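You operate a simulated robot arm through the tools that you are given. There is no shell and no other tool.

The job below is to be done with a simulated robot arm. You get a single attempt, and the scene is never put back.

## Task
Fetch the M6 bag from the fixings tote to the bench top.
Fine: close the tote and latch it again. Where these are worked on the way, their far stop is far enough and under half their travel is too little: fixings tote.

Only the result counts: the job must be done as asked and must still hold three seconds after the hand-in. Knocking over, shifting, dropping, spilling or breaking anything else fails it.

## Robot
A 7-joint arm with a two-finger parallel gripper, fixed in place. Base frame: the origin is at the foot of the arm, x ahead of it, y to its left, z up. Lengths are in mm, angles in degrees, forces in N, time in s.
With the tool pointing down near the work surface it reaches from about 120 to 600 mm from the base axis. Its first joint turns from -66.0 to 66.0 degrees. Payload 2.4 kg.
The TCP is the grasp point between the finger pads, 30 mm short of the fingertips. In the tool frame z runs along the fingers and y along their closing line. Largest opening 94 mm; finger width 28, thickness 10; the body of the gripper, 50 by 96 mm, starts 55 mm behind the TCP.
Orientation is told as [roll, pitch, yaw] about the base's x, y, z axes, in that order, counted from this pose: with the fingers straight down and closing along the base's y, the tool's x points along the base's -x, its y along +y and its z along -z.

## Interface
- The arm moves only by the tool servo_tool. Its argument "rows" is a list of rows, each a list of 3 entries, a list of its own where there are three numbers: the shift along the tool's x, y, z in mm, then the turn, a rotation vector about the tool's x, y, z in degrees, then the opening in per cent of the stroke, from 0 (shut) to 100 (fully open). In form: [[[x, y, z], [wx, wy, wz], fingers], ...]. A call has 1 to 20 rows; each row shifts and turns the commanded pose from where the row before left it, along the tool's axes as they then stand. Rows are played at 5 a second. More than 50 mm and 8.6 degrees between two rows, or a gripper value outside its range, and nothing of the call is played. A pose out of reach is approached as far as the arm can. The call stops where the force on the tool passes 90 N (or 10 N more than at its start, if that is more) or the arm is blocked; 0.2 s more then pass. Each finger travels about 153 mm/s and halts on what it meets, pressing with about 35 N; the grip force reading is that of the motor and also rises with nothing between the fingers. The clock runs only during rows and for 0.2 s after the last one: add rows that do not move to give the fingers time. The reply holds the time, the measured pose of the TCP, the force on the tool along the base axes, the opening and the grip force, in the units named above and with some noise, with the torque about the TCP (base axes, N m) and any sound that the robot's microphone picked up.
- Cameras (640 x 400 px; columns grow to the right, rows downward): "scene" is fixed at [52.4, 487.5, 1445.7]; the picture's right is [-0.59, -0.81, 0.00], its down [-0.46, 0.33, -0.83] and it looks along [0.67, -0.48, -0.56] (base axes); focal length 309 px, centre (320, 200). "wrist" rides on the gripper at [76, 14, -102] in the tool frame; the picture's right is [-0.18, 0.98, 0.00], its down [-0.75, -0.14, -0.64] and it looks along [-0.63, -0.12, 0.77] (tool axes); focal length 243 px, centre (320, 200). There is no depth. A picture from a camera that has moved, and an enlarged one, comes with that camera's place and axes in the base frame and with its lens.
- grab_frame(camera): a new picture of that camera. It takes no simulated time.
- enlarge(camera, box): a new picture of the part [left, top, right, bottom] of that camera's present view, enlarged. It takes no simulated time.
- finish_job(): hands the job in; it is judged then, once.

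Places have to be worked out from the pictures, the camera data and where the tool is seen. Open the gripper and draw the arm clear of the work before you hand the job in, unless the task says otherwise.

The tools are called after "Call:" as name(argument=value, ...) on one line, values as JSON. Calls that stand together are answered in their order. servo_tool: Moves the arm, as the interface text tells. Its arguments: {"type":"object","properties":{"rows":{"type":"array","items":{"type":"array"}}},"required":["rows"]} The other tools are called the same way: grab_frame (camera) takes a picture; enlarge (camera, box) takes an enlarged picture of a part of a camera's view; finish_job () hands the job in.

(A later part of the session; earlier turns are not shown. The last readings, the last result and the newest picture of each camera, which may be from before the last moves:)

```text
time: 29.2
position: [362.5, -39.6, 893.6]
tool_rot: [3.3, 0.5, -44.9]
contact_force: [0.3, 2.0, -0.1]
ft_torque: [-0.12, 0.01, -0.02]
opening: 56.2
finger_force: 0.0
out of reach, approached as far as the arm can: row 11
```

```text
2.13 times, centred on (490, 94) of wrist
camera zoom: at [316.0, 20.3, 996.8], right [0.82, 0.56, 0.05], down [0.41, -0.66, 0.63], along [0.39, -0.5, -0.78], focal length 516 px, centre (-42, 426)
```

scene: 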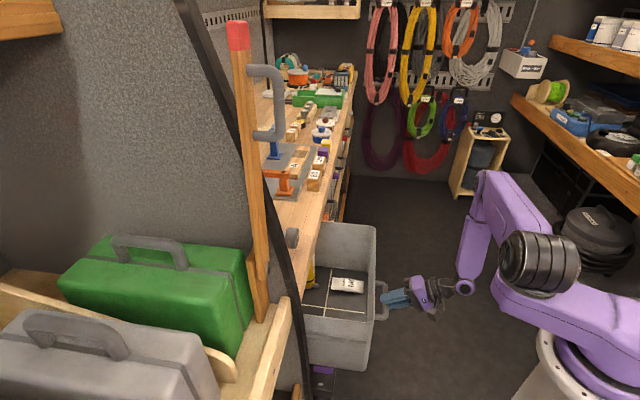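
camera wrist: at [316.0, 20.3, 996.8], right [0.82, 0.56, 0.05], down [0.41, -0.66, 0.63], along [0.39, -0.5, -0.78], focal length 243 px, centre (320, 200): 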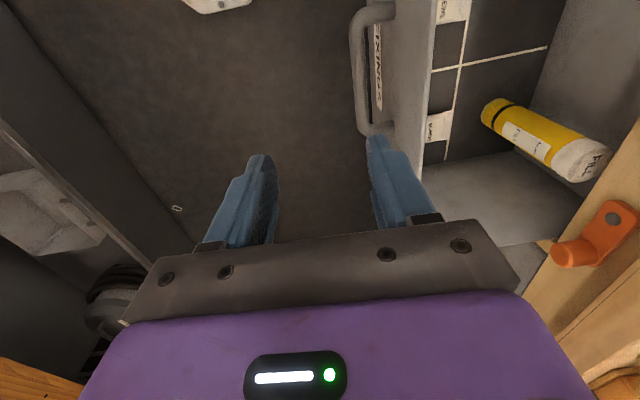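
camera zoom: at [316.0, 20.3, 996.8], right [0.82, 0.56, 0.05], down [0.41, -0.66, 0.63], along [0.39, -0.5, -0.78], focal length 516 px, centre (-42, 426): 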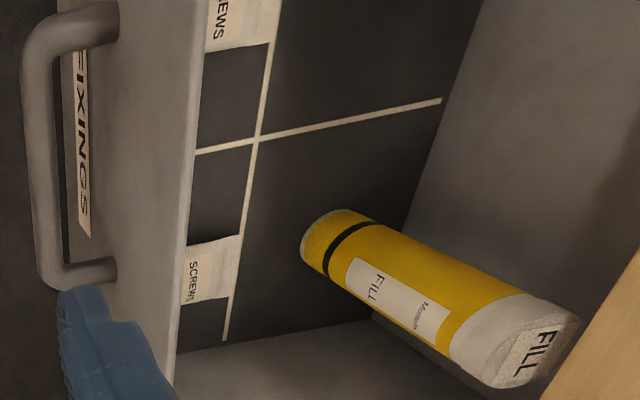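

The lower (+s) pouch, at about (554,9,660), is the one the scene camera reads as "M6 SCREWS". I move above it and turn the closing line along the bench.

Call:
servo_tool(rows=[[[-18, 33.4, 0], [0, 0, 0], 80], [[-18, 33.4, 0], [0, 0, 0], 80], [[-18, 33.4, 0], [0, 0, 0], 80], [[-18, 33.4, 0], [0, 0, 0], 80], [[-18, 33.4, 0], [0, 0, 0], 80], [[0, 0, 0], [0, 0, -8.2], 80], [[0, 0, 0], [0, 0, -8.2], 80], [[0, 0, 0], [0, 0, -8.2], 80], [[0, 0, 0], [0, 0, -8.2], 80], [[0, 0, 0], [0, 0, -8.2], 80], [[0, 0, 0], [0, 0, -8.2], 80], [[0, 0, 0], [0, 0, -8.2], 80], [[0, 0, 0], [0, 0, -8.2], 80], [[0, 0, 0], [0, 0, -8.2], 80], [[0, 0, 0], [0, 0, -8.2], 80], [[0, 0, 0], [0, 0, -8], 80]])

Call:
grab_frame(camera="wrist")

Call:
grab_frame(camera="scene")

```text
time: 32.6
position: [544.0, 15.6, 901.7]
tool_rot: [0.6, -3.1, 45.3]
contact_force: [0.2, 0.5, -0.8]
ft_torque: [0.04, 0.0, 0.01]
opening: 75.0
finger_force: 0.1
```

```text
taken
camera wrist: at [477.5, -33.3, 999.7], right [-0.57, 0.82, 0.02], down [0.61, 0.4, 0.68], along [0.55, 0.4, -0.73], focal length 243 px, centre (320, 200)
```

wrist: 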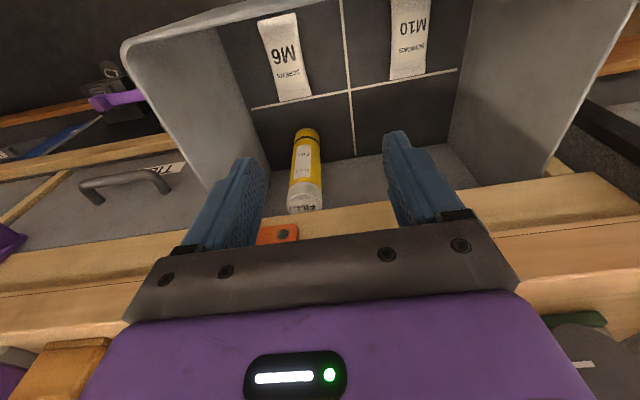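

```text
taken
```

scene: 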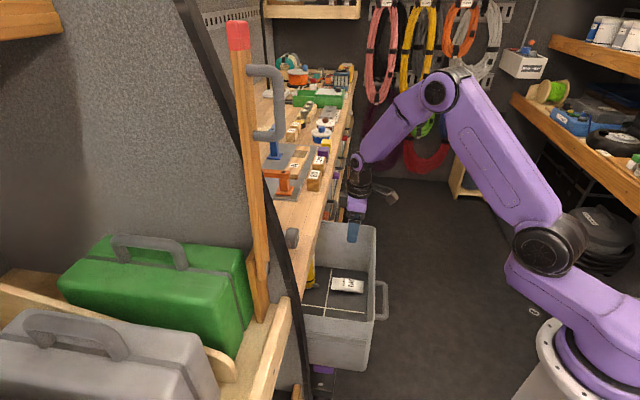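

Excellent view: M6 is at left, M10 at right, the can behind. I enlarge both views of the M6 bag to triangulate it well.

Call:
enlarge(camera="wrist", box=[200, 0, 440, 150])

Call:
enlarge(camera="scene", box=[300, 250, 396, 310])

```text
2.67 times, centred on (320, 75) of wrist
camera zoom: at [477.5, -33.3, 999.7], right [-0.57, 0.82, 0.02], down [0.61, 0.4, 0.68], along [0.55, 0.4, -0.73], focal length 647 px, centre (320, 533)
```

zoom: 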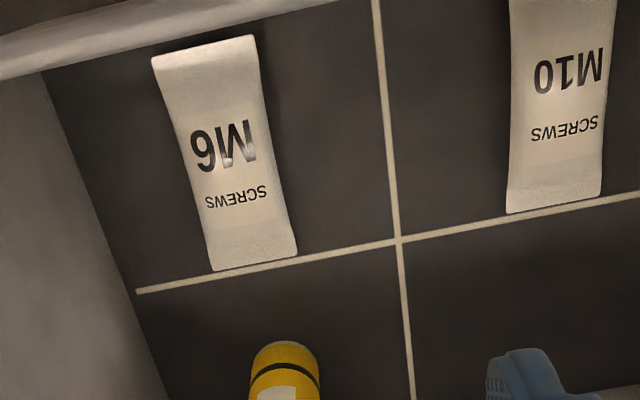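

```text
6.67 times, centred on (348, 280) of scene
camera zoom: at [52.4, 487.5, 1445.7], right [-0.59, -0.81, 0.0], down [-0.46, 0.33, -0.83], along [0.67, -0.48, -0.56], focal length 2060 px, centre (133, -333)
```

zoom: 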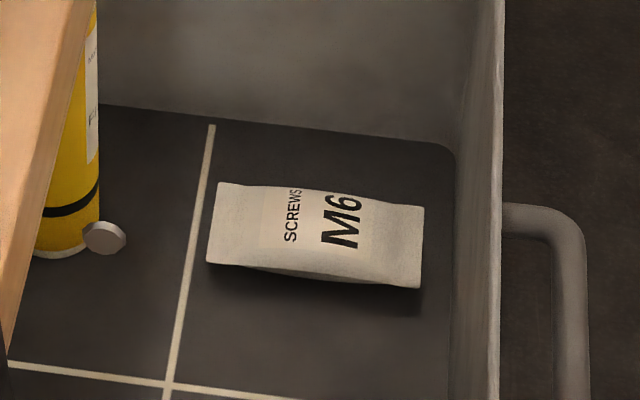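

Triangulation gives the M6 bag at d 346–453, s 392–443, z≈604 on a floor at z≈583, and the can at about d 535, s 416. The wrist camera would crowd the tote's front wall when reaching that deep, so I first push the tote farther out from inside with closed fingers: level the tool and lower the tips just below the rim.

Call:
servo_tool(rows=[[[0, 0, 0], [0.6, 3.1, 0.3], 0], [[18, 19, 0], [0, 0, 0], 0], [[18, 19, 0], [0, 0, 0], 0], [[0, 0, 30], [0, 0, 0], 0], [[0, 0, 30], [0, 0, 0], 0], [[0, 0, 20], [0, 0, 0], 0]])

Call:
grab_frame(camera="wrist")

Call:
enlarge(camera="scene", box=[270, 180, 430, 280])

```text
time: 34.0
position: [492.7, 16.5, 821.2]
tool_rot: [-0.1, 0.0, 44.6]
contact_force: [-0.2, 0.7, -0.8]
ft_torque: [-0.01, 0.01, 0.0]
opening: 0.0
finger_force: 32.7
```

```text
taken
camera wrist: at [428.2, -26.7, 923.4], right [-0.56, 0.83, 0.0], down [0.63, 0.43, 0.64], along [0.53, 0.36, -0.77], focal length 243 px, centre (320, 200)
```

wrist: 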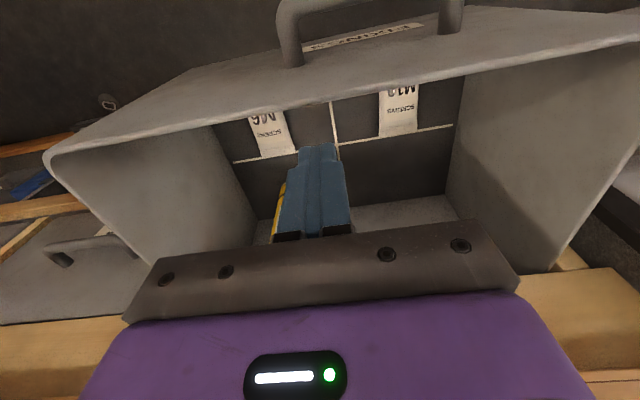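

```text
4.00 times, centred on (350, 230) of scene
camera zoom: at [52.4, 487.5, 1445.7], right [-0.59, -0.81, 0.0], down [-0.46, 0.33, -0.83], along [0.67, -0.48, -0.56], focal length 1236 px, centre (200, 80)
```

zoom: 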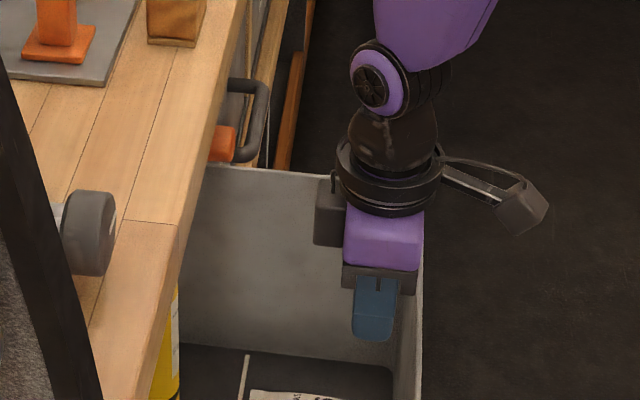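

Fingers are inside the tote near the front wall, which is at about d≈319. I lower 25 mm more and push gently toward the robot in 5 mm steps.

Call:
servo_tool(rows=[[[0, 0, 25], [0, 0, 0], 0], [[12, 0, 0], [0, 0, 0], 0], [[8, 0, 0], [0, 0, 0], 0], [[5, 0, 0], [0, 0, 0], 0], [[5, 0, 0], [0, 0, 0], 0], [[5, 0, 0], [0, 0, 0], 0], [[5, 0, 0], [0, 0, 0], 0], [[5, 0, 0], [0, 0, 0], 0]])

Call:
grab_frame(camera="wrist")

```text
time: 35.8
position: [459.6, -15.9, 797.2]
tool_rot: [0.0, -0.2, 44.7]
contact_force: [0.9, 2.7, 1.1]
ft_torque: [0.03, 0.0, 0.02]
opening: 0.0
finger_force: 33.3
```

```text
taken
camera wrist: at [395.9, -58.7, 898.7], right [-0.56, 0.83, 0.0], down [0.63, 0.43, 0.64], along [0.53, 0.36, -0.77], focal length 243 px, centre (320, 200)
```

wrist: 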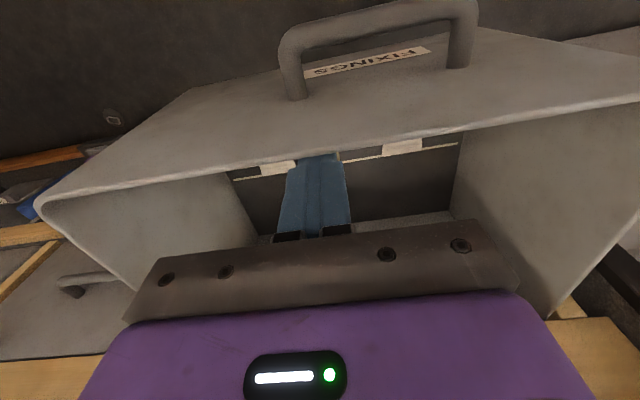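

Force is light (about 2.5 N), so the tote seems to slide or contact is just made. I push on.

Call:
servo_tool(rows=[[[5, 0, 0], [0, 0, 0], 0], [[5, 0, 0], [0, 0, 0], 0], [[5, 0, 0], [0, 0, 0], 0], [[5, 0, 0], [0, 0, 0], 0]])

Call:
enlarge(camera="scene", box=[270, 200, 430, 300])

```text
time: 36.8
position: [444.3, -29.7, 796.8]
tool_rot: [0.0, 0.0, 44.7]
contact_force: [1.4, 1.5, 0.9]
ft_torque: [0.0, -0.04, -0.02]
opening: 0.4
finger_force: 32.9
```

```text
4.00 times, centred on (350, 250) of scene
camera zoom: at [52.4, 487.5, 1445.7], right [-0.59, -0.81, 0.0], down [-0.46, 0.33, -0.83], along [0.67, -0.48, -0.56], focal length 1236 px, centre (200, 0)
```

zoom: 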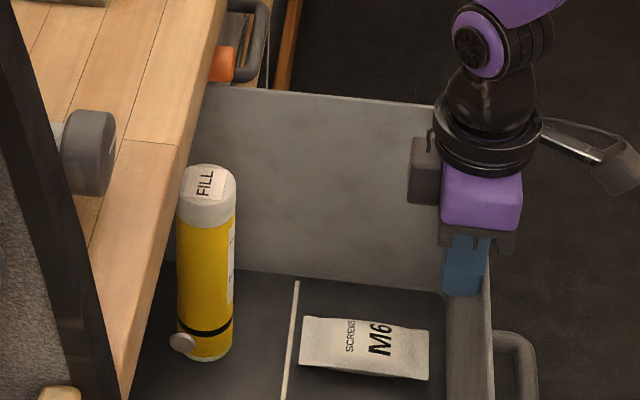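

The tote is now out by roughly 240 mm with everything inside undisturbed. I back off from the wall, rise above the rim and move over the bag for a fresh fix.

Call:
servo_tool(rows=[[[-20, 0, 0], [0, 0, 0], 0], [[0, 0, -35], [0, 0, 0], 0], [[0, 0, -35], [0, 0, 0], 0], [[0, -40, -35], [0, 0, 0], 50], [[-25, -40, 0], [0, 0, 0], 80], [[-20, 0, 0], [0, 0, 0], 80]])

Call:
grab_frame(camera="wrist")

Call:
grab_frame(camera="scene")

```text
refused: row 4 steps farther than a row can; nothing moved
```

```text
taken
camera wrist: at [382.0, -72.7, 898.5], right [-0.56, 0.83, 0.0], down [0.63, 0.43, 0.64], along [0.53, 0.36, -0.77], focal length 243 px, centre (320, 200)
```

wrist: 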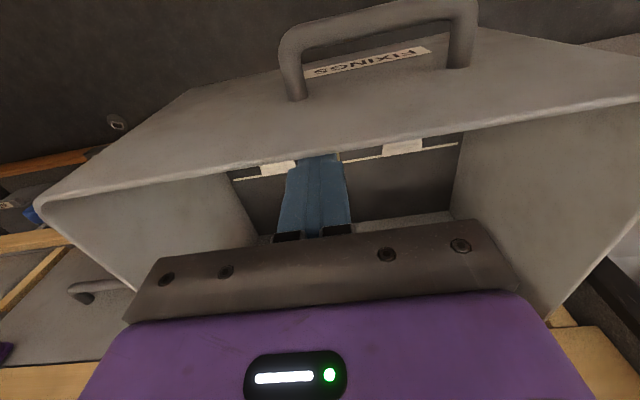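

```text
taken
```

scene: 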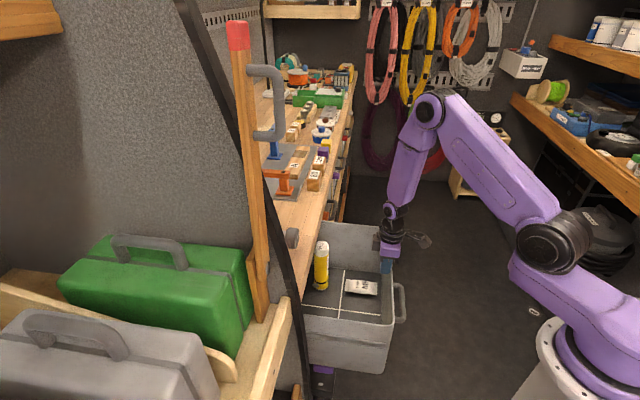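

One row was too long (over 50 mm) and nothing moved; I resend it with shorter steps.

Call:
servo_tool(rows=[[[-20, 0, 0], [0, 0, 0], 0], [[0, 0, -35], [0, 0, 0], 0], [[0, 0, -35], [0, 0, 0], 0], [[0, -20, -35], [0, 0, 0], 50], [[-10, -40, 0], [0, 0, 0], 80], [[-30, -20, 0], [0, 0, 0], 80]])

Call:
grab_frame(camera="wrist")

Call:
enlarge(camera="scene", box=[300, 240, 420, 315])

```text
time: 38.2
position: [542.9, -44.9, 903.1]
tool_rot: [0.0, 0.0, 44.7]
contact_force: [-0.3, 0.2, -0.2]
ft_torque: [0.04, 0.03, 0.01]
opening: 74.8
finger_force: 0.2
```

```text
taken
camera wrist: at [480.8, -87.6, 1004.0], right [-0.56, 0.83, 0.0], down [0.63, 0.43, 0.64], along [0.53, 0.36, -0.77], focal length 243 px, centre (320, 200)
```

wrist: 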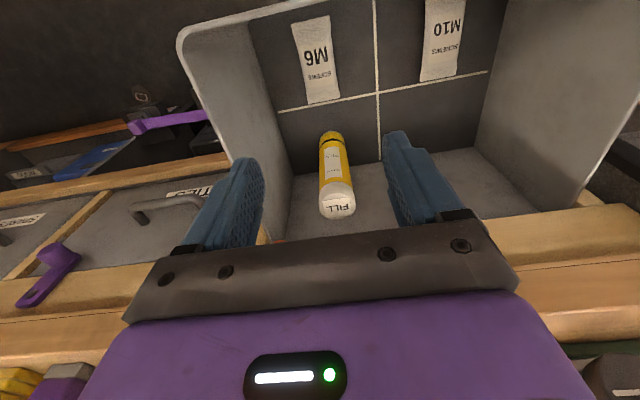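

```text
5.33 times, centred on (360, 278) of scene
camera zoom: at [52.4, 487.5, 1445.7], right [-0.59, -0.81, 0.0], down [-0.46, 0.33, -0.83], along [0.67, -0.48, -0.56], focal length 1648 px, centre (107, -213)
```

zoom: 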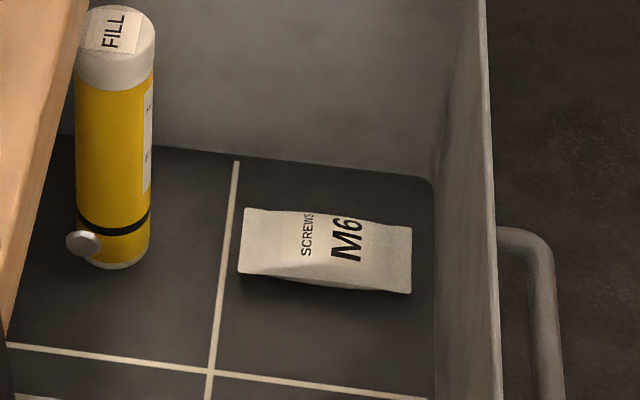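

The bag is now centred at about d=350, s=419 (tote out about 250 mm). I tilt the tool 12° so the wrist camera keeps clear of the front wall, and descend part way.

Call:
servo_tool(rows=[[[0, 0, 0], [0, 6, 0], 80], [[0, 0, 0], [0, 6, 0], 80], [[-10.5, -0.5, 39.2], [0, 0, 0], 80], [[-10.5, -0.5, 39.2], [0, 0, 0], 80], [[-10.5, -0.5, 39.2], [0, 0, 0], 80]])

Call:
grab_frame(camera="wrist")

Call:
enlarge(camera="scene", box=[290, 180, 450, 280])

```text
time: 39.4
position: [548.9, -41.1, 779.4]
tool_rot: [0.0, 12.0, 44.7]
contact_force: [0.1, 0.5, -0.4]
ft_torque: [-0.02, 0.01, 0.02]
opening: 75.3
finger_force: 0.0
```

```text
taken
camera wrist: at [502.0, -67.5, 895.6], right [-0.56, 0.83, -0.04], down [0.72, 0.51, 0.47], along [0.41, 0.24, -0.88], focal length 243 px, centre (320, 200)
```

wrist: 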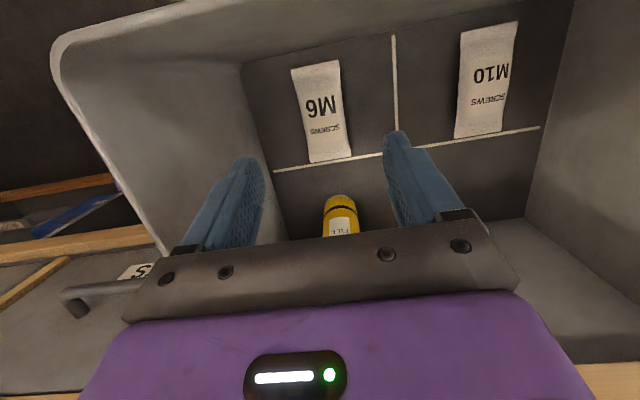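

```text
4.00 times, centred on (370, 230) of scene
camera zoom: at [52.4, 487.5, 1445.7], right [-0.59, -0.81, 0.0], down [-0.46, 0.33, -0.83], along [0.67, -0.48, -0.56], focal length 1236 px, centre (120, 80)
```

zoom: 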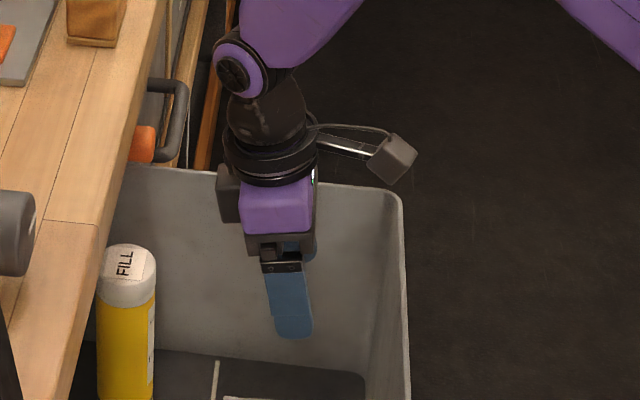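

All clearances look fine and the bag fix repeats (centre d=351, s=418). I descend the remaining distance to z≈622, slowing at the end.

Call:
servo_tool(rows=[[[-9.6, -0.2, 38.2], [0, 0, 0], 80], [[-9.6, -0.2, 38.2], [0, 0, 0], 80], [[-9.6, -0.2, 38.2], [0, 0, 0], 80]])

Call:
grab_frame(camera="wrist")

Call:
enlarge(camera="scene", box=[290, 200, 450, 300])

```text
time: 40.2
position: [553.9, -36.1, 661.9]
tool_rot: [-0.1, 11.9, 44.7]
contact_force: [0.0, 0.0, -0.6]
ft_torque: [-0.01, 0.01, 0.03]
opening: 75.4
finger_force: 0.0
```

```text
taken
camera wrist: at [506.4, -63.3, 777.4], right [-0.56, 0.82, -0.04], down [0.72, 0.51, 0.47], along [0.41, 0.24, -0.88], focal length 243 px, centre (320, 200)
```

wrist: 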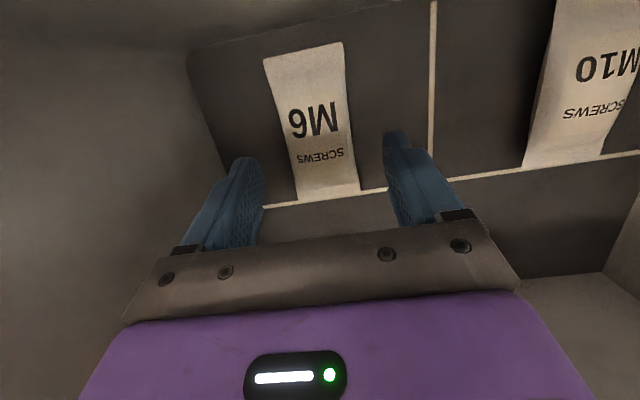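

```text
4.00 times, centred on (370, 250) of scene
camera zoom: at [52.4, 487.5, 1445.7], right [-0.59, -0.81, 0.0], down [-0.46, 0.33, -0.83], along [0.67, -0.48, -0.56], focal length 1236 px, centre (120, 0)
```

zoom: 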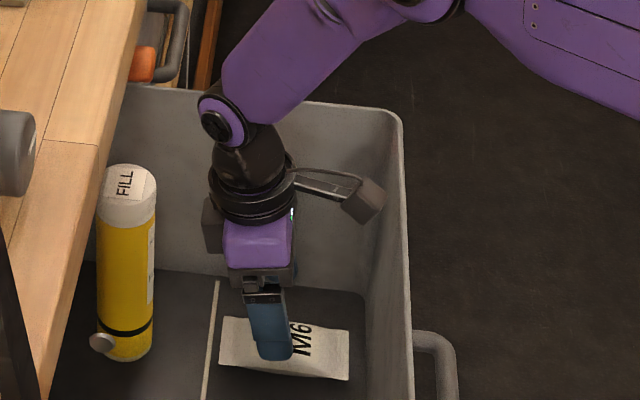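

The fingers straddle the M6 bag properly. I lower the last 40 mm slowly, then close.

Call:
servo_tool(rows=[[[-2.5, -0.3, 13.1], [0, 0, 0], 80], [[-2.5, -0.3, 13.1], [0, 0, 0], 80], [[-2.3, -0.3, 12], [0, 0, 0], 80], [[0, 0, 0], [0, 0, 0], 80]])

Call:
grab_frame(camera="wrist")

Call:
enlarge(camera="scene", box=[290, 220, 450, 320])

```text
time: 41.2
position: [552.4, -38.8, 622.5]
tool_rot: [0.0, 11.9, 44.8]
contact_force: [-0.3, -0.1, -0.2]
ft_torque: [0.0, 0.03, 0.04]
opening: 75.1
finger_force: 0.0
```

```text
taken
camera wrist: at [506.3, -65.2, 738.7], right [-0.56, 0.83, -0.04], down [0.72, 0.51, 0.47], along [0.41, 0.24, -0.88], focal length 243 px, centre (320, 200)
```

wrist: 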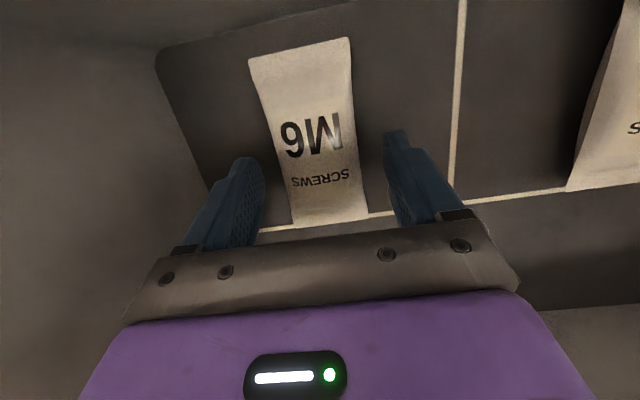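

```text
4.00 times, centred on (370, 270) of scene
camera zoom: at [52.4, 487.5, 1445.7], right [-0.59, -0.81, 0.0], down [-0.46, 0.33, -0.83], along [0.67, -0.48, -0.56], focal length 1236 px, centre (120, -80)
```

zoom: 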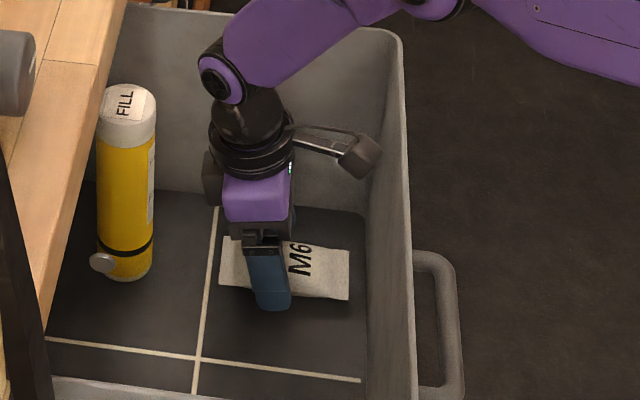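

Positioned without contact. I close the fingers on the bag.

Call:
servo_tool(rows=[[[0, 0, 0], [0, 0, 0], 55], [[0, 0, 0], [0, 0, 0], 30], [[0, 0, 0], [0, 0, 0], 20], [[0, 0, 0], [0, 0, 0], 20]])

Call:
grab_frame(camera="wrist")

```text
time: 42.2
position: [553.1, -37.9, 623.6]
tool_rot: [0.0, 12.0, 44.7]
contact_force: [-0.5, 0.4, 1.0]
ft_torque: [-0.04, -0.01, -0.04]
opening: 52.6
finger_force: 35.0
```

```text
taken
camera wrist: at [506.3, -65.1, 738.8], right [-0.56, 0.82, -0.04], down [0.72, 0.51, 0.47], along [0.41, 0.24, -0.88], focal length 243 px, centre (320, 200)
```

wrist: 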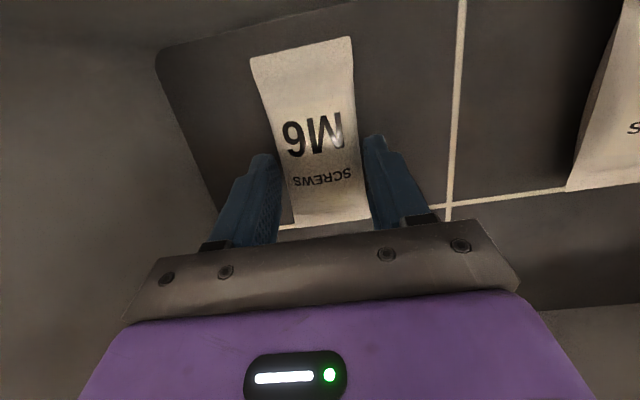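

Gripped at 52.6 mm with 35 N. I lift 20 mm to test.

Call:
servo_tool(rows=[[[2.1, 0, -9.8], [0, 0, 0], 20], [[2.1, 0, -9.8], [0, 0, 0], 20], [[0, 0, 0], [0, 0, 0], 20]])

Call:
grab_frame(camera="wrist")

Call:
enlarge(camera="scene", box=[290, 220, 450, 320])

```text
time: 43.0
position: [553.0, -38.7, 644.3]
tool_rot: [0.0, 12.0, 44.7]
contact_force: [0.4, -0.3, -1.2]
ft_torque: [0.02, -0.01, 0.04]
opening: 52.7
finger_force: 34.9
```

```text
taken
camera wrist: at [505.7, -65.7, 759.0], right [-0.56, 0.82, -0.04], down [0.72, 0.51, 0.47], along [0.41, 0.24, -0.88], focal length 243 px, centre (320, 200)
```

wrist: 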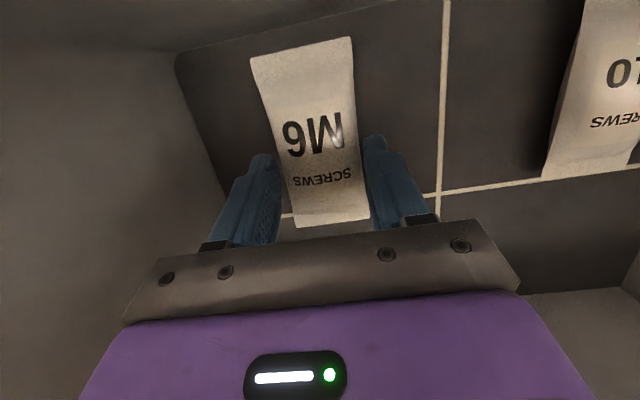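

```text
4.00 times, centred on (370, 270) of scene
camera zoom: at [52.4, 487.5, 1445.7], right [-0.59, -0.81, 0.0], down [-0.46, 0.33, -0.83], along [0.67, -0.48, -0.56], focal length 1236 px, centre (120, -80)
```

zoom: 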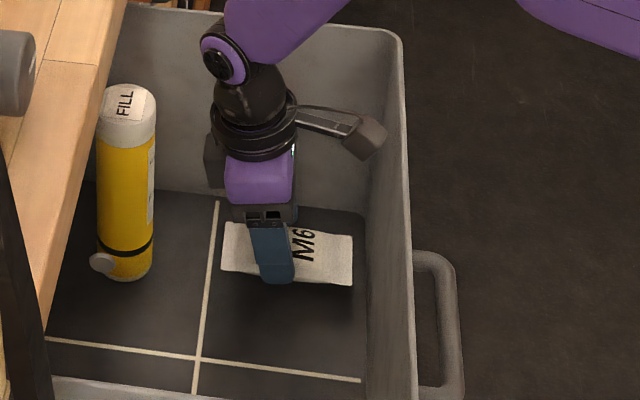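

The bag lifts cleanly and level. I raise it straight up to clear the rim and the bench height.

Call:
servo_tool(rows=[[[8.3, 0, -39.1], [0, 0, 0], 20], [[8.3, 0, -39.1], [0, 0, 0], 20], [[8.3, 0, -39.1], [0, 0, 0], 20], [[8.3, 0, -39.1], [0, 0, 0], 20], [[8.3, 0, -39.1], [0, 0, 0], 20], [[8.3, 0, -39.1], [0, 0, 0], 20], [[8.3, 0, -39.1], [0, 0, 0], 20], [[8.3, 0, -39.1], [0, 0, 0], 20], [[8.3, 0, -39.1], [0, 0, 0], 20], [[0, 0, 0], [0, -6, 0], 20], [[0, 0, 0], [0, -6, 0], 20]])

Call:
grab_frame(camera="wrist")

Call:
grab_frame(camera="scene")

```text
time: 45.4
position: [553.3, -39.7, 1004.1]
tool_rot: [-0.1, -0.1, 44.7]
contact_force: [-1.0, -0.3, -0.6]
ft_torque: [0.03, -0.02, 0.01]
opening: 52.7
finger_force: 34.6
```

```text
taken
camera wrist: at [489.6, -82.6, 1105.7], right [-0.56, 0.83, 0.0], down [0.63, 0.43, 0.64], along [0.53, 0.36, -0.77], focal length 243 px, centre (320, 200)
```

wrist: 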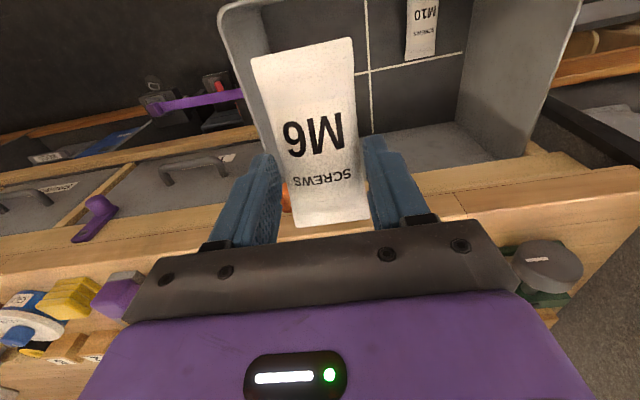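

```text
taken
```

scene: 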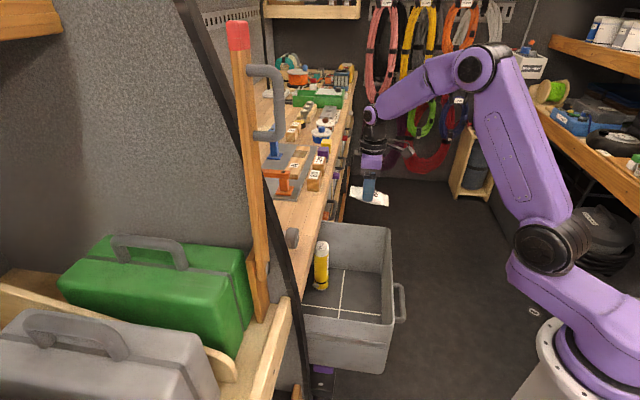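

The bag is held at z≈1004 above everything. The free bench patch is between the vise (s≤264) and the grey plate (s≥419), so I turn the tool 90° so the bag lies along the edge, then move over that patch.

Call:
servo_tool(rows=[[[0, 0, 0], [0, 0, 8.2], 20], [[0, 0, 0], [0, 0, 8.2], 20], [[0, 0, 0], [0, 0, 8.2], 20], [[0, 0, 0], [0, 0, 8.2], 20], [[0, 0, 0], [0, 0, 8.2], 20], [[0, 0, 0], [0, 0, 8.2], 20], [[0, 0, 0], [0, 0, 8.2], 20], [[0, 0, 0], [0, 0, 8.2], 20], [[0, 0, 0], [0, 0, 8.2], 20], [[0, 0, 0], [0, 0, 8.2], 20], [[0, 0, 0], [0, 0, 8], 20], [[32, 0, 0], [0, 0, 0], 20], [[33, 0, 0], [0, 0, 0], 20], [[0, 40, 0], [0, 0, 0], 20]])

Call:
grab_frame(camera="wrist")

Call:
grab_frame(camera="scene")

```text
time: 48.4
position: [534.8, 34.8, 1003.0]
tool_rot: [0.2, 0.0, -45.2]
contact_force: [-0.7, 0.3, -2.2]
ft_torque: [0.01, 0.02, -0.01]
opening: 52.9
finger_force: 36.1
```

```text
taken
camera wrist: at [492.8, 100.1, 1104.6], right [0.83, 0.56, 0.0], down [0.43, -0.64, 0.64], along [0.36, -0.53, -0.77], focal length 243 px, centre (320, 200)
```

wrist: 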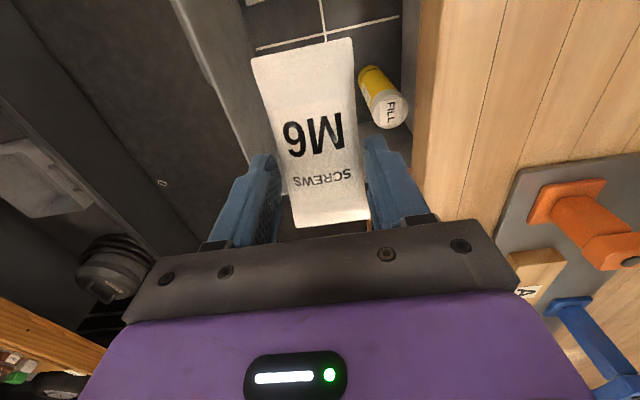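

```text
taken
```

scene: 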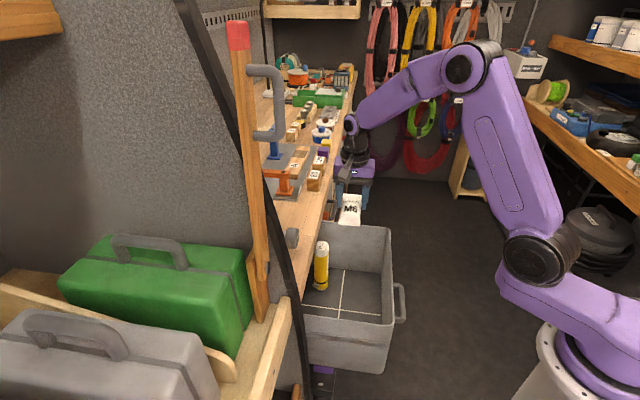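

The plate's near corner checks at s≈419, d≈563, edge at d≈490, so a bag centred at d≈530, s≈340 fits. I move inward over the bench.

Call:
servo_tool(rows=[[[0, 42, 0], [0, 0, 0], 20], [[0, 43, 0], [0, 0, 0], 20], [[0, 42, 0], [0, 0, 0], 20], [[0, 0, 0], [0, 0, 0], 20]])

Call:
grab_frame(camera="wrist")

Call:
enlarge(camera="scene", box=[240, 130, 400, 230])

```text
time: 49.4
position: [627.5, 125.6, 1003.0]
tool_rot: [0.0, 0.0, -45.3]
contact_force: [0.2, 0.0, -0.8]
ft_torque: [0.02, -0.01, 0.01]
opening: 52.5
finger_force: 34.6
```

```text
taken
camera wrist: at [584.2, 189.2, 1105.7], right [0.83, 0.56, 0.0], down [0.43, -0.63, 0.64], along [0.36, -0.53, -0.77], focal length 243 px, centre (320, 200)
```

wrist: 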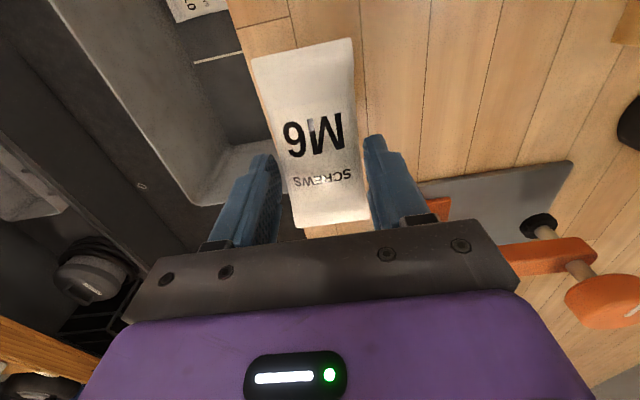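

```text
4.00 times, centred on (320, 180) of scene
camera zoom: at [52.4, 487.5, 1445.7], right [-0.59, -0.81, 0.0], down [-0.46, 0.33, -0.83], along [0.67, -0.48, -0.56], focal length 1236 px, centre (320, 280)
```

zoom: 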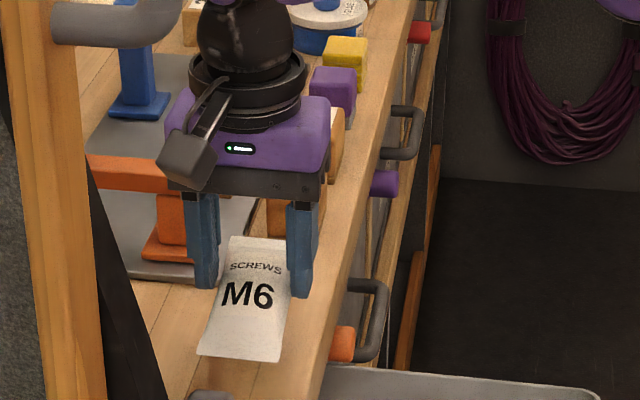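

The tool reaches there fine and the area below is free. I lower the bag to about 5 mm over the bench, then check.

Call:
servo_tool(rows=[[[0, 0, 12], [0, 0, 0], 20], [[0, 0, 12], [0, 0, 0], 20], [[0, 0, 6], [0, 0, 0], 20], [[0, 0, 0], [0, 0, 0], 20]])

Call:
enlarge(camera="scene", box=[240, 130, 400, 230])

```text
time: 50.4
position: [626.7, 124.1, 973.8]
tool_rot: [0.2, -0.2, -45.3]
contact_force: [-0.7, -5.5, 23.1]
ft_torque: [0.22, 0.81, 0.36]
opening: 52.6
finger_force: 34.6
```

```text
4.00 times, centred on (320, 180) of scene
camera zoom: at [51.9, 487.2, 1445.8], right [-0.59, -0.81, 0.0], down [-0.46, 0.33, -0.83], along [0.67, -0.48, -0.56], focal length 1236 px, centre (320, 280)
```

zoom: 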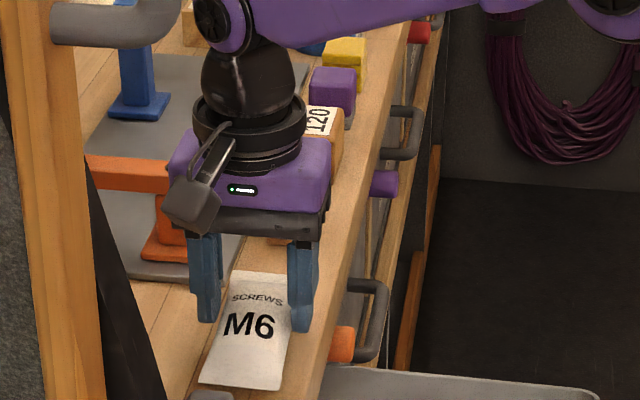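

The bag touches the bench (23 N up-force). I ease up 1 mm and open the fingers to release it.

Call:
servo_tool(rows=[[[0, 0, -1.5], [0, 0, 0], 20], [[0, 0, 0], [0, 0, 0], 60], [[0, 0, 0], [0, 0, 0], 72], [[0, 0, 0], [0, 0, 0], 72]])

Call:
grab_frame(camera="wrist")

Call:
enlarge(camera="scene", box=[240, 130, 400, 230])

```text
time: 51.4
position: [625.4, 124.7, 974.3]
tool_rot: [0.0, 0.0, -45.3]
contact_force: [0.4, 0.1, -0.2]
ft_torque: [0.0, -0.02, 0.0]
opening: 67.7
finger_force: 0.2
```

```text
taken
camera wrist: at [583.5, 189.3, 1076.1], right [0.83, 0.56, 0.0], down [0.43, -0.63, 0.64], along [0.36, -0.53, -0.77], focal length 243 px, centre (320, 200)
```

wrist: 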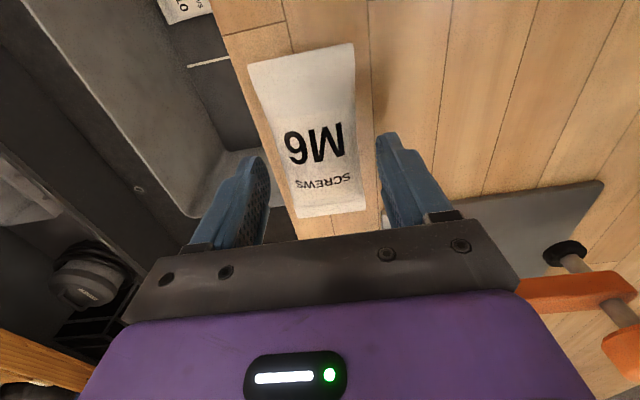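

```text
4.00 times, centred on (320, 180) of scene
camera zoom: at [52.4, 487.5, 1445.7], right [-0.59, -0.81, 0.0], down [-0.46, 0.33, -0.83], along [0.67, -0.48, -0.56], focal length 1236 px, centre (320, 280)
```

zoom: 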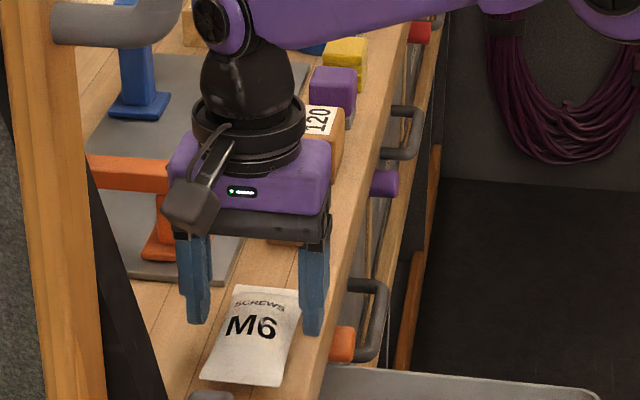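

The bag rests on the bench top at d≈509–559, about 20 mm inside the edge. I raise, move back off the bench and turn the tool toward the tote for closing.

Call:
servo_tool(rows=[[[0, 0, -20], [0, 0, 0], 72], [[0, 0, -40], [0, 0, 0], 72], [[0, 0, -30], [0, 0, 0], 72], [[0, -40, 0], [0, 0, 0], 60], [[0, -40, 0], [0, 0, 0], 40], [[0, -40, 0], [0, 0, 0], 20], [[0, -40, 0], [0, 0, 0], 0], [[0, -40, 0], [0, 0, 0], 0], [[0, 0, 0], [0, 0, -8.2], 0], [[0, 0, 0], [0, 0, -8.2], 0], [[0, 0, 0], [0, 0, -8.2], 0], [[0, 0, 0], [0, 0, -8.2], 0], [[0, 0, 0], [0, 0, -8.2], 0], [[0, 0, 0], [0, 0, -8.2], 0], [[0, 0, 0], [0, 0, -8.2], 0], [[0, 0, 0], [0, 0, -8.2], 0], [[0, 0, 0], [0, 0, -8.2], 0], [[0, 0, 0], [0, 0, -8.2], 0], [[0, 0, 0], [0, 0, -8], 0]])

Call:
grab_frame(camera="wrist")

Call:
grab_frame(camera="scene")

Call:
enlarge(camera="scene", box=[240, 150, 400, 250])

```text
time: 55.4
position: [484.2, -16.1, 1064.5]
tool_rot: [0.1, 0.1, 44.9]
contact_force: [-0.3, -0.8, 0.0]
ft_torque: [-0.01, -0.02, -0.01]
opening: 0.0
finger_force: 32.8
```

```text
taken
camera wrist: at [420.7, -59.5, 1166.7], right [-0.56, 0.83, 0.0], down [0.63, 0.43, 0.64], along [0.53, 0.36, -0.77], focal length 243 px, centre (320, 200)
```

wrist: 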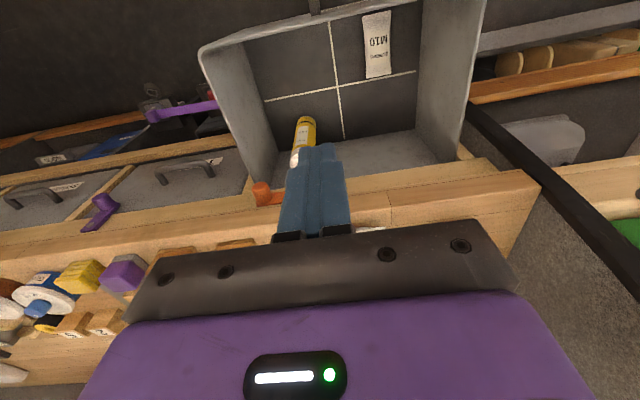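

```text
taken
```

scene: 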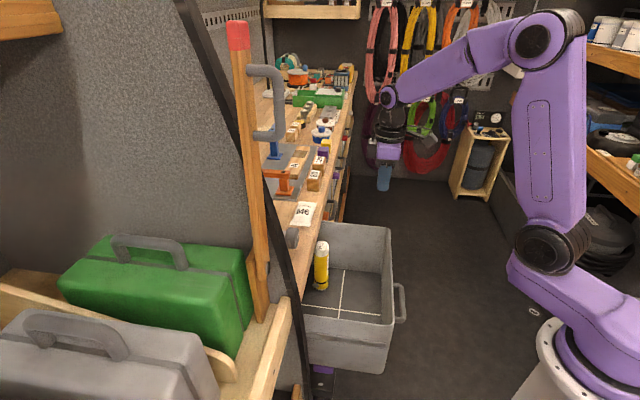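

```text
4.00 times, centred on (320, 200) of scene
camera zoom: at [52.4, 487.5, 1445.7], right [-0.59, -0.81, 0.0], down [-0.46, 0.33, -0.83], along [0.67, -0.48, -0.56], focal length 1236 px, centre (320, 200)
```

zoom: 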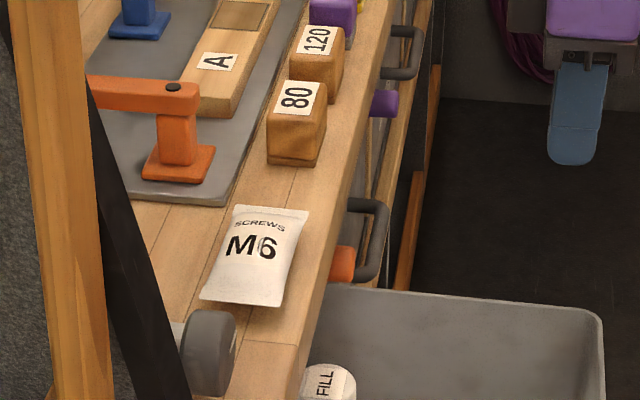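

The bag sits safely on the bench between vise and plate. I move in front of the tote, tilt the tool forward again to 60°, and check reach.

Call:
servo_tool(rows=[[[36, -5.5, 0], [0, 0, 0], 0], [[36, -5.5, 0], [0, 0, 0], 0], [[36, -5.5, 0], [0, 0, 0], 0], [[0, 0, 40], [0, 0, 0], 0], [[0, 0, 40], [0, 0, 0], 0], [[0, 0, 0], [0, -8.5, 0], 0], [[0, 0, 0], [0, -8.5, 0], 0], [[0, 0, 0], [0, -8.5, 0], 0], [[0, 0, 0], [0, -8.5, 0], 0], [[0, 0, 0], [0, -8.5, 0], 0], [[0, 0, 0], [0, -8.5, 0], 0], [[0, 0, 0], [0, -8.5, 0], 0]])

Call:
grab_frame(camera="wrist")

```text
time: 58.0
position: [418.8, -104.1, 983.1]
tool_rot: [0.1, -59.6, 44.7]
contact_force: [0.3, -0.2, 0.2]
ft_torque: [-0.01, 0.01, -0.02]
opening: 0.1
finger_force: 33.0
```

```text
taken
camera wrist: at [319.6, -183.0, 970.1], right [-0.62, 0.76, 0.16], down [-0.02, -0.22, 0.97], along [0.78, 0.6, 0.16], focal length 243 px, centre (320, 200)
```

wrist: 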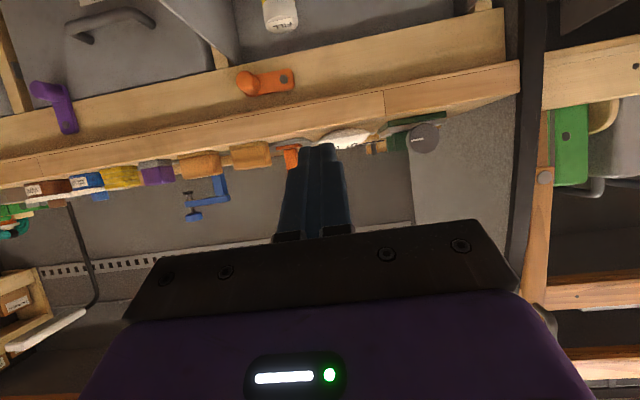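

Good. I back off 12 mm and lower in front of the tote to z≈715.

Call:
servo_tool(rows=[[[6.1, 0, -10.4], [0, 0, 0], 0], [[33, 0, 19.4], [0, 0, 0], 0], [[33, 0, 19.4], [0, 0, 0], 0], [[33, 0, 19.4], [0, 0, 0], 0], [[33, 0, 19.4], [0, 0, 0], 0], [[33, 0, 19.4], [0, 0, 0], 0], [[33, 0, 19.4], [0, 0, 0], 0], [[33, 0, 19.4], [0, 0, 0], 0]])

Call:
grab_frame(camera="wrist")

Call:
grab_frame(camera="scene")

```text
time: 59.8
position: [411.2, -111.9, 714.6]
tool_rot: [-0.2, -59.6, 44.8]
contact_force: [0.4, 0.7, 0.9]
ft_torque: [0.01, 0.0, 0.0]
opening: 0.0
finger_force: 33.1
```

```text
taken
camera wrist: at [311.1, -190.8, 701.5], right [-0.63, 0.76, 0.16], down [-0.02, -0.22, 0.98], along [0.78, 0.61, 0.16], focal length 243 px, centre (320, 200)
```

wrist: 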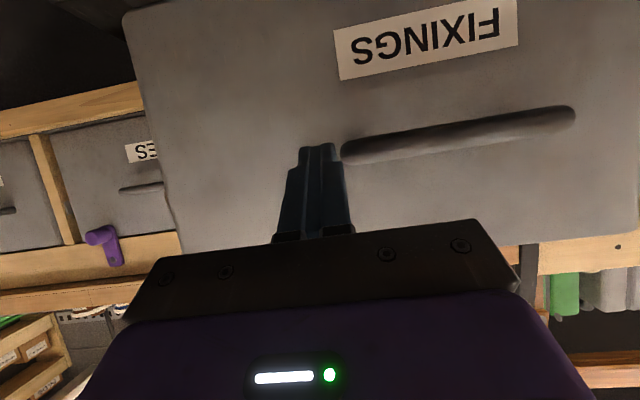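

```text
taken
```

scene: 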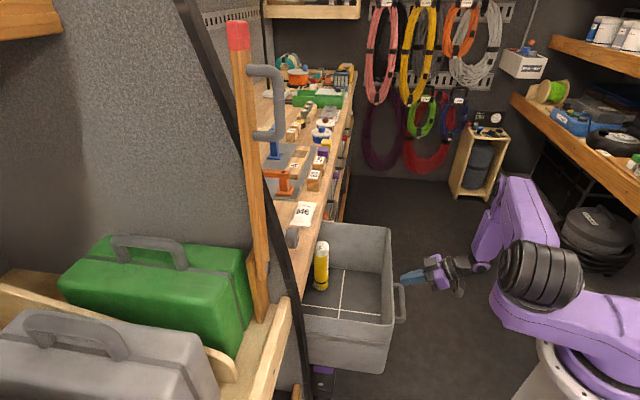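

The fingertips face the tote front beside the handle. I shift 8 mm away from the handle leg and push the tote in gently at 10 mm per row.

Call:
servo_tool(rows=[[[0, -8, 0], [0, 0, 0], 0], [[-5.1, 0, 8.6], [0, 0, 0], 0], [[-4, 0, 6.9], [0, 0, 0], 0], [[-2.5, 0, 4.3], [0, 0, 0], 0], [[-2.5, 0, 4.3], [0, 0, 0], 0], [[-5.1, 0, 8.6], [0, 0, 0], 0], [[-5.1, 0, 8.6], [0, 0, 0], 0], [[-5.1, 0, 8.6], [0, 0, 0], 0], [[-5.1, 0, 8.6], [0, 0, 0], 0]])

Call:
grab_frame(camera="wrist")

Call:
enlarge(camera="scene", box=[280, 210, 440, 310])

```text
time: 61.8
position: [463.9, -69.8, 717.8]
tool_rot: [-0.1, -59.7, 44.7]
contact_force: [-1.6, -0.8, 1.2]
ft_torque: [-0.02, -0.01, -0.02]
opening: 0.0
finger_force: 32.8
```

```text
taken
camera wrist: at [365.4, -148.7, 702.4], right [-0.63, 0.76, 0.16], down [-0.02, -0.22, 0.97], along [0.78, 0.61, 0.16], focal length 243 px, centre (320, 200)
```

wrist: 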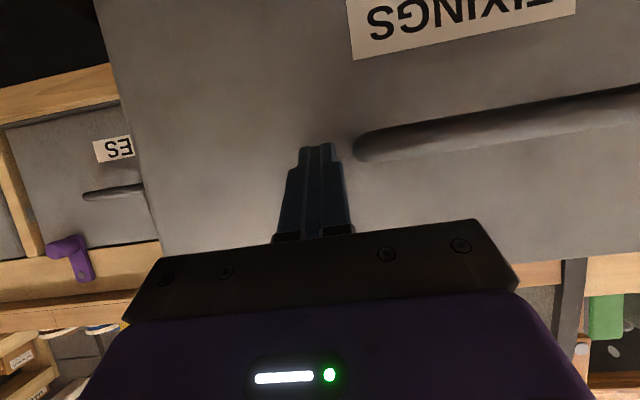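

```text
4.00 times, centred on (360, 260) of scene
camera zoom: at [52.3, 487.5, 1445.7], right [-0.59, -0.81, 0.0], down [-0.46, 0.33, -0.83], along [0.67, -0.48, -0.56], focal length 1236 px, centre (160, -40)
```

zoom: 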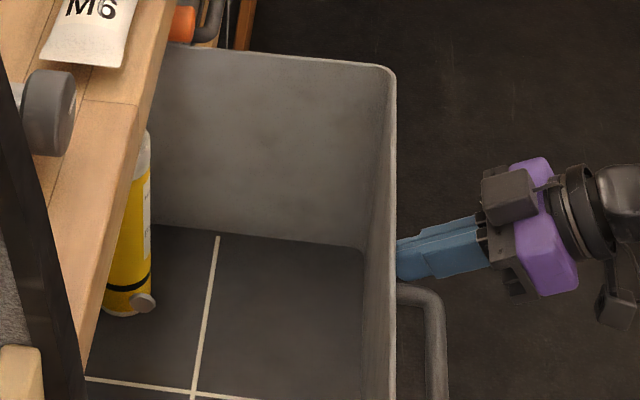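

The tote slides in with almost no force and the can stands. I continue pushing 150 mm.

Call:
servo_tool(rows=[[[-5.1, 0, 8.6], [0, 0, 0], 0], [[-5.1, 0, 8.6], [0, 0, 0], 0], [[-5.1, 0, 8.6], [0, 0, 0], 0], [[-5.1, 0, 8.6], [0, 0, 0], 0], [[-5.1, 0, 8.6], [0, 0, 0], 0], [[-5.1, 0, 8.6], [0, 0, 0], 0], [[-5.1, 0, 8.6], [0, 0, 0], 0], [[-5.1, 0, 8.6], [0, 0, 0], 0], [[-5.1, 0, 8.6], [0, 0, 0], 0], [[-5.1, 0, 8.6], [0, 0, 0], 0], [[-5.1, 0, 8.6], [0, 0, 0], 0], [[-5.1, 0, 8.6], [0, 0, 0], 0], [[-5.1, 0, 8.6], [0, 0, 0], 0], [[-5.1, 0, 8.6], [0, 0, 0], 0], [[-5.1, 0, 8.6], [0, 0, 0], 0]])

Call:
grab_frame(camera="wrist")

Call:
enlarge(camera="scene", box=[270, 210, 430, 310])

```text
time: 65.0
position: [571.8, 35.6, 716.0]
tool_rot: [0.0, -59.5, 44.7]
contact_force: [-2.3, -1.2, 0.6]
ft_torque: [-0.02, -0.03, 0.05]
opening: 0.0
finger_force: 32.8
```

```text
taken
camera wrist: at [472.1, -43.1, 703.0], right [-0.63, 0.76, 0.16], down [-0.02, -0.22, 0.98], along [0.78, 0.61, 0.16], focal length 243 px, centre (320, 200)
```

wrist: 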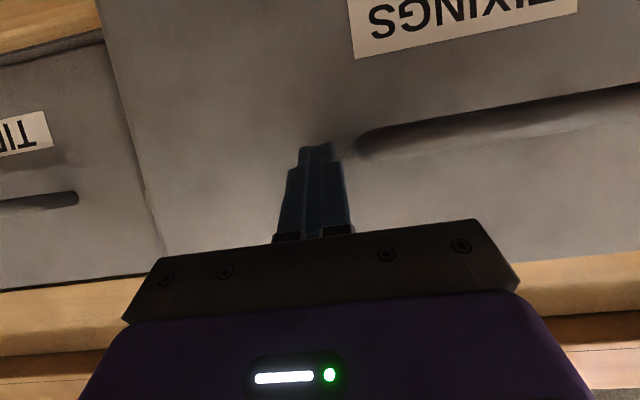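

```text
4.00 times, centred on (350, 260) of scene
camera zoom: at [52.3, 487.5, 1445.7], right [-0.59, -0.81, 0.0], down [-0.46, 0.33, -0.83], along [0.67, -0.48, -0.56], focal length 1236 px, centre (200, -40)
```

zoom: 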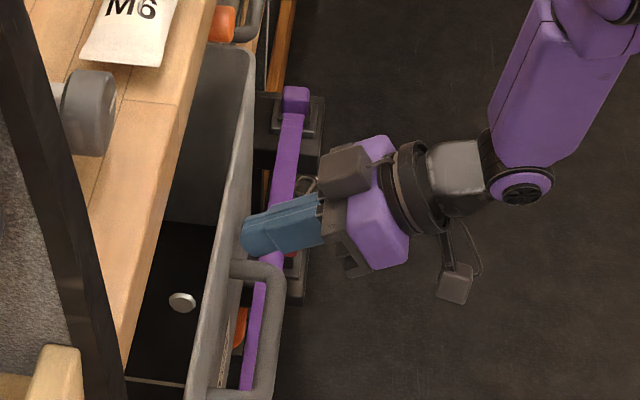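

About 55 mm remain. I push 40 mm more, then creep.

Call:
servo_tool(rows=[[[-5.1, 0, 8.6], [0, 0, 0], 0], [[-5.1, 0, 8.6], [0, 0, 0], 0], [[-5.1, 0, 8.6], [0, 0, 0], 0], [[-5.1, 0, 8.6], [0, 0, 0], 0], [[-2.5, 0, 4.3], [0, 0, 0], 0], [[0, 0, 0], [0, 0, 0], 0]])

Call:
grab_frame(camera="wrist")

```text
time: 66.4
position: [602.3, 66.2, 717.9]
tool_rot: [-0.1, -59.6, 44.8]
contact_force: [-0.3, -0.9, -0.5]
ft_torque: [-0.04, 0.02, -0.02]
opening: 0.1
finger_force: 33.4
```

```text
taken
camera wrist: at [503.7, -12.1, 703.4], right [-0.63, 0.76, 0.16], down [-0.02, -0.22, 0.98], along [0.78, 0.61, 0.16], focal length 243 px, centre (320, 200)
```

wrist: 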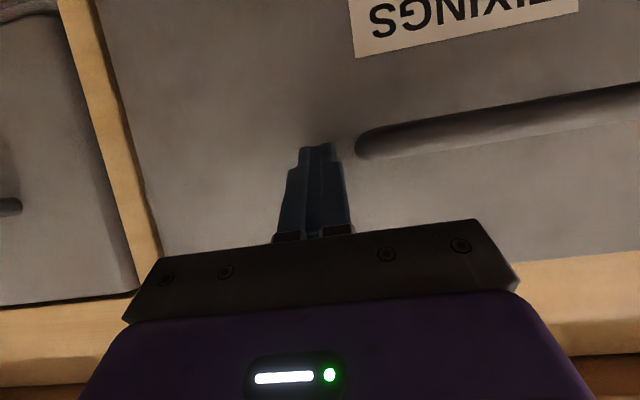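

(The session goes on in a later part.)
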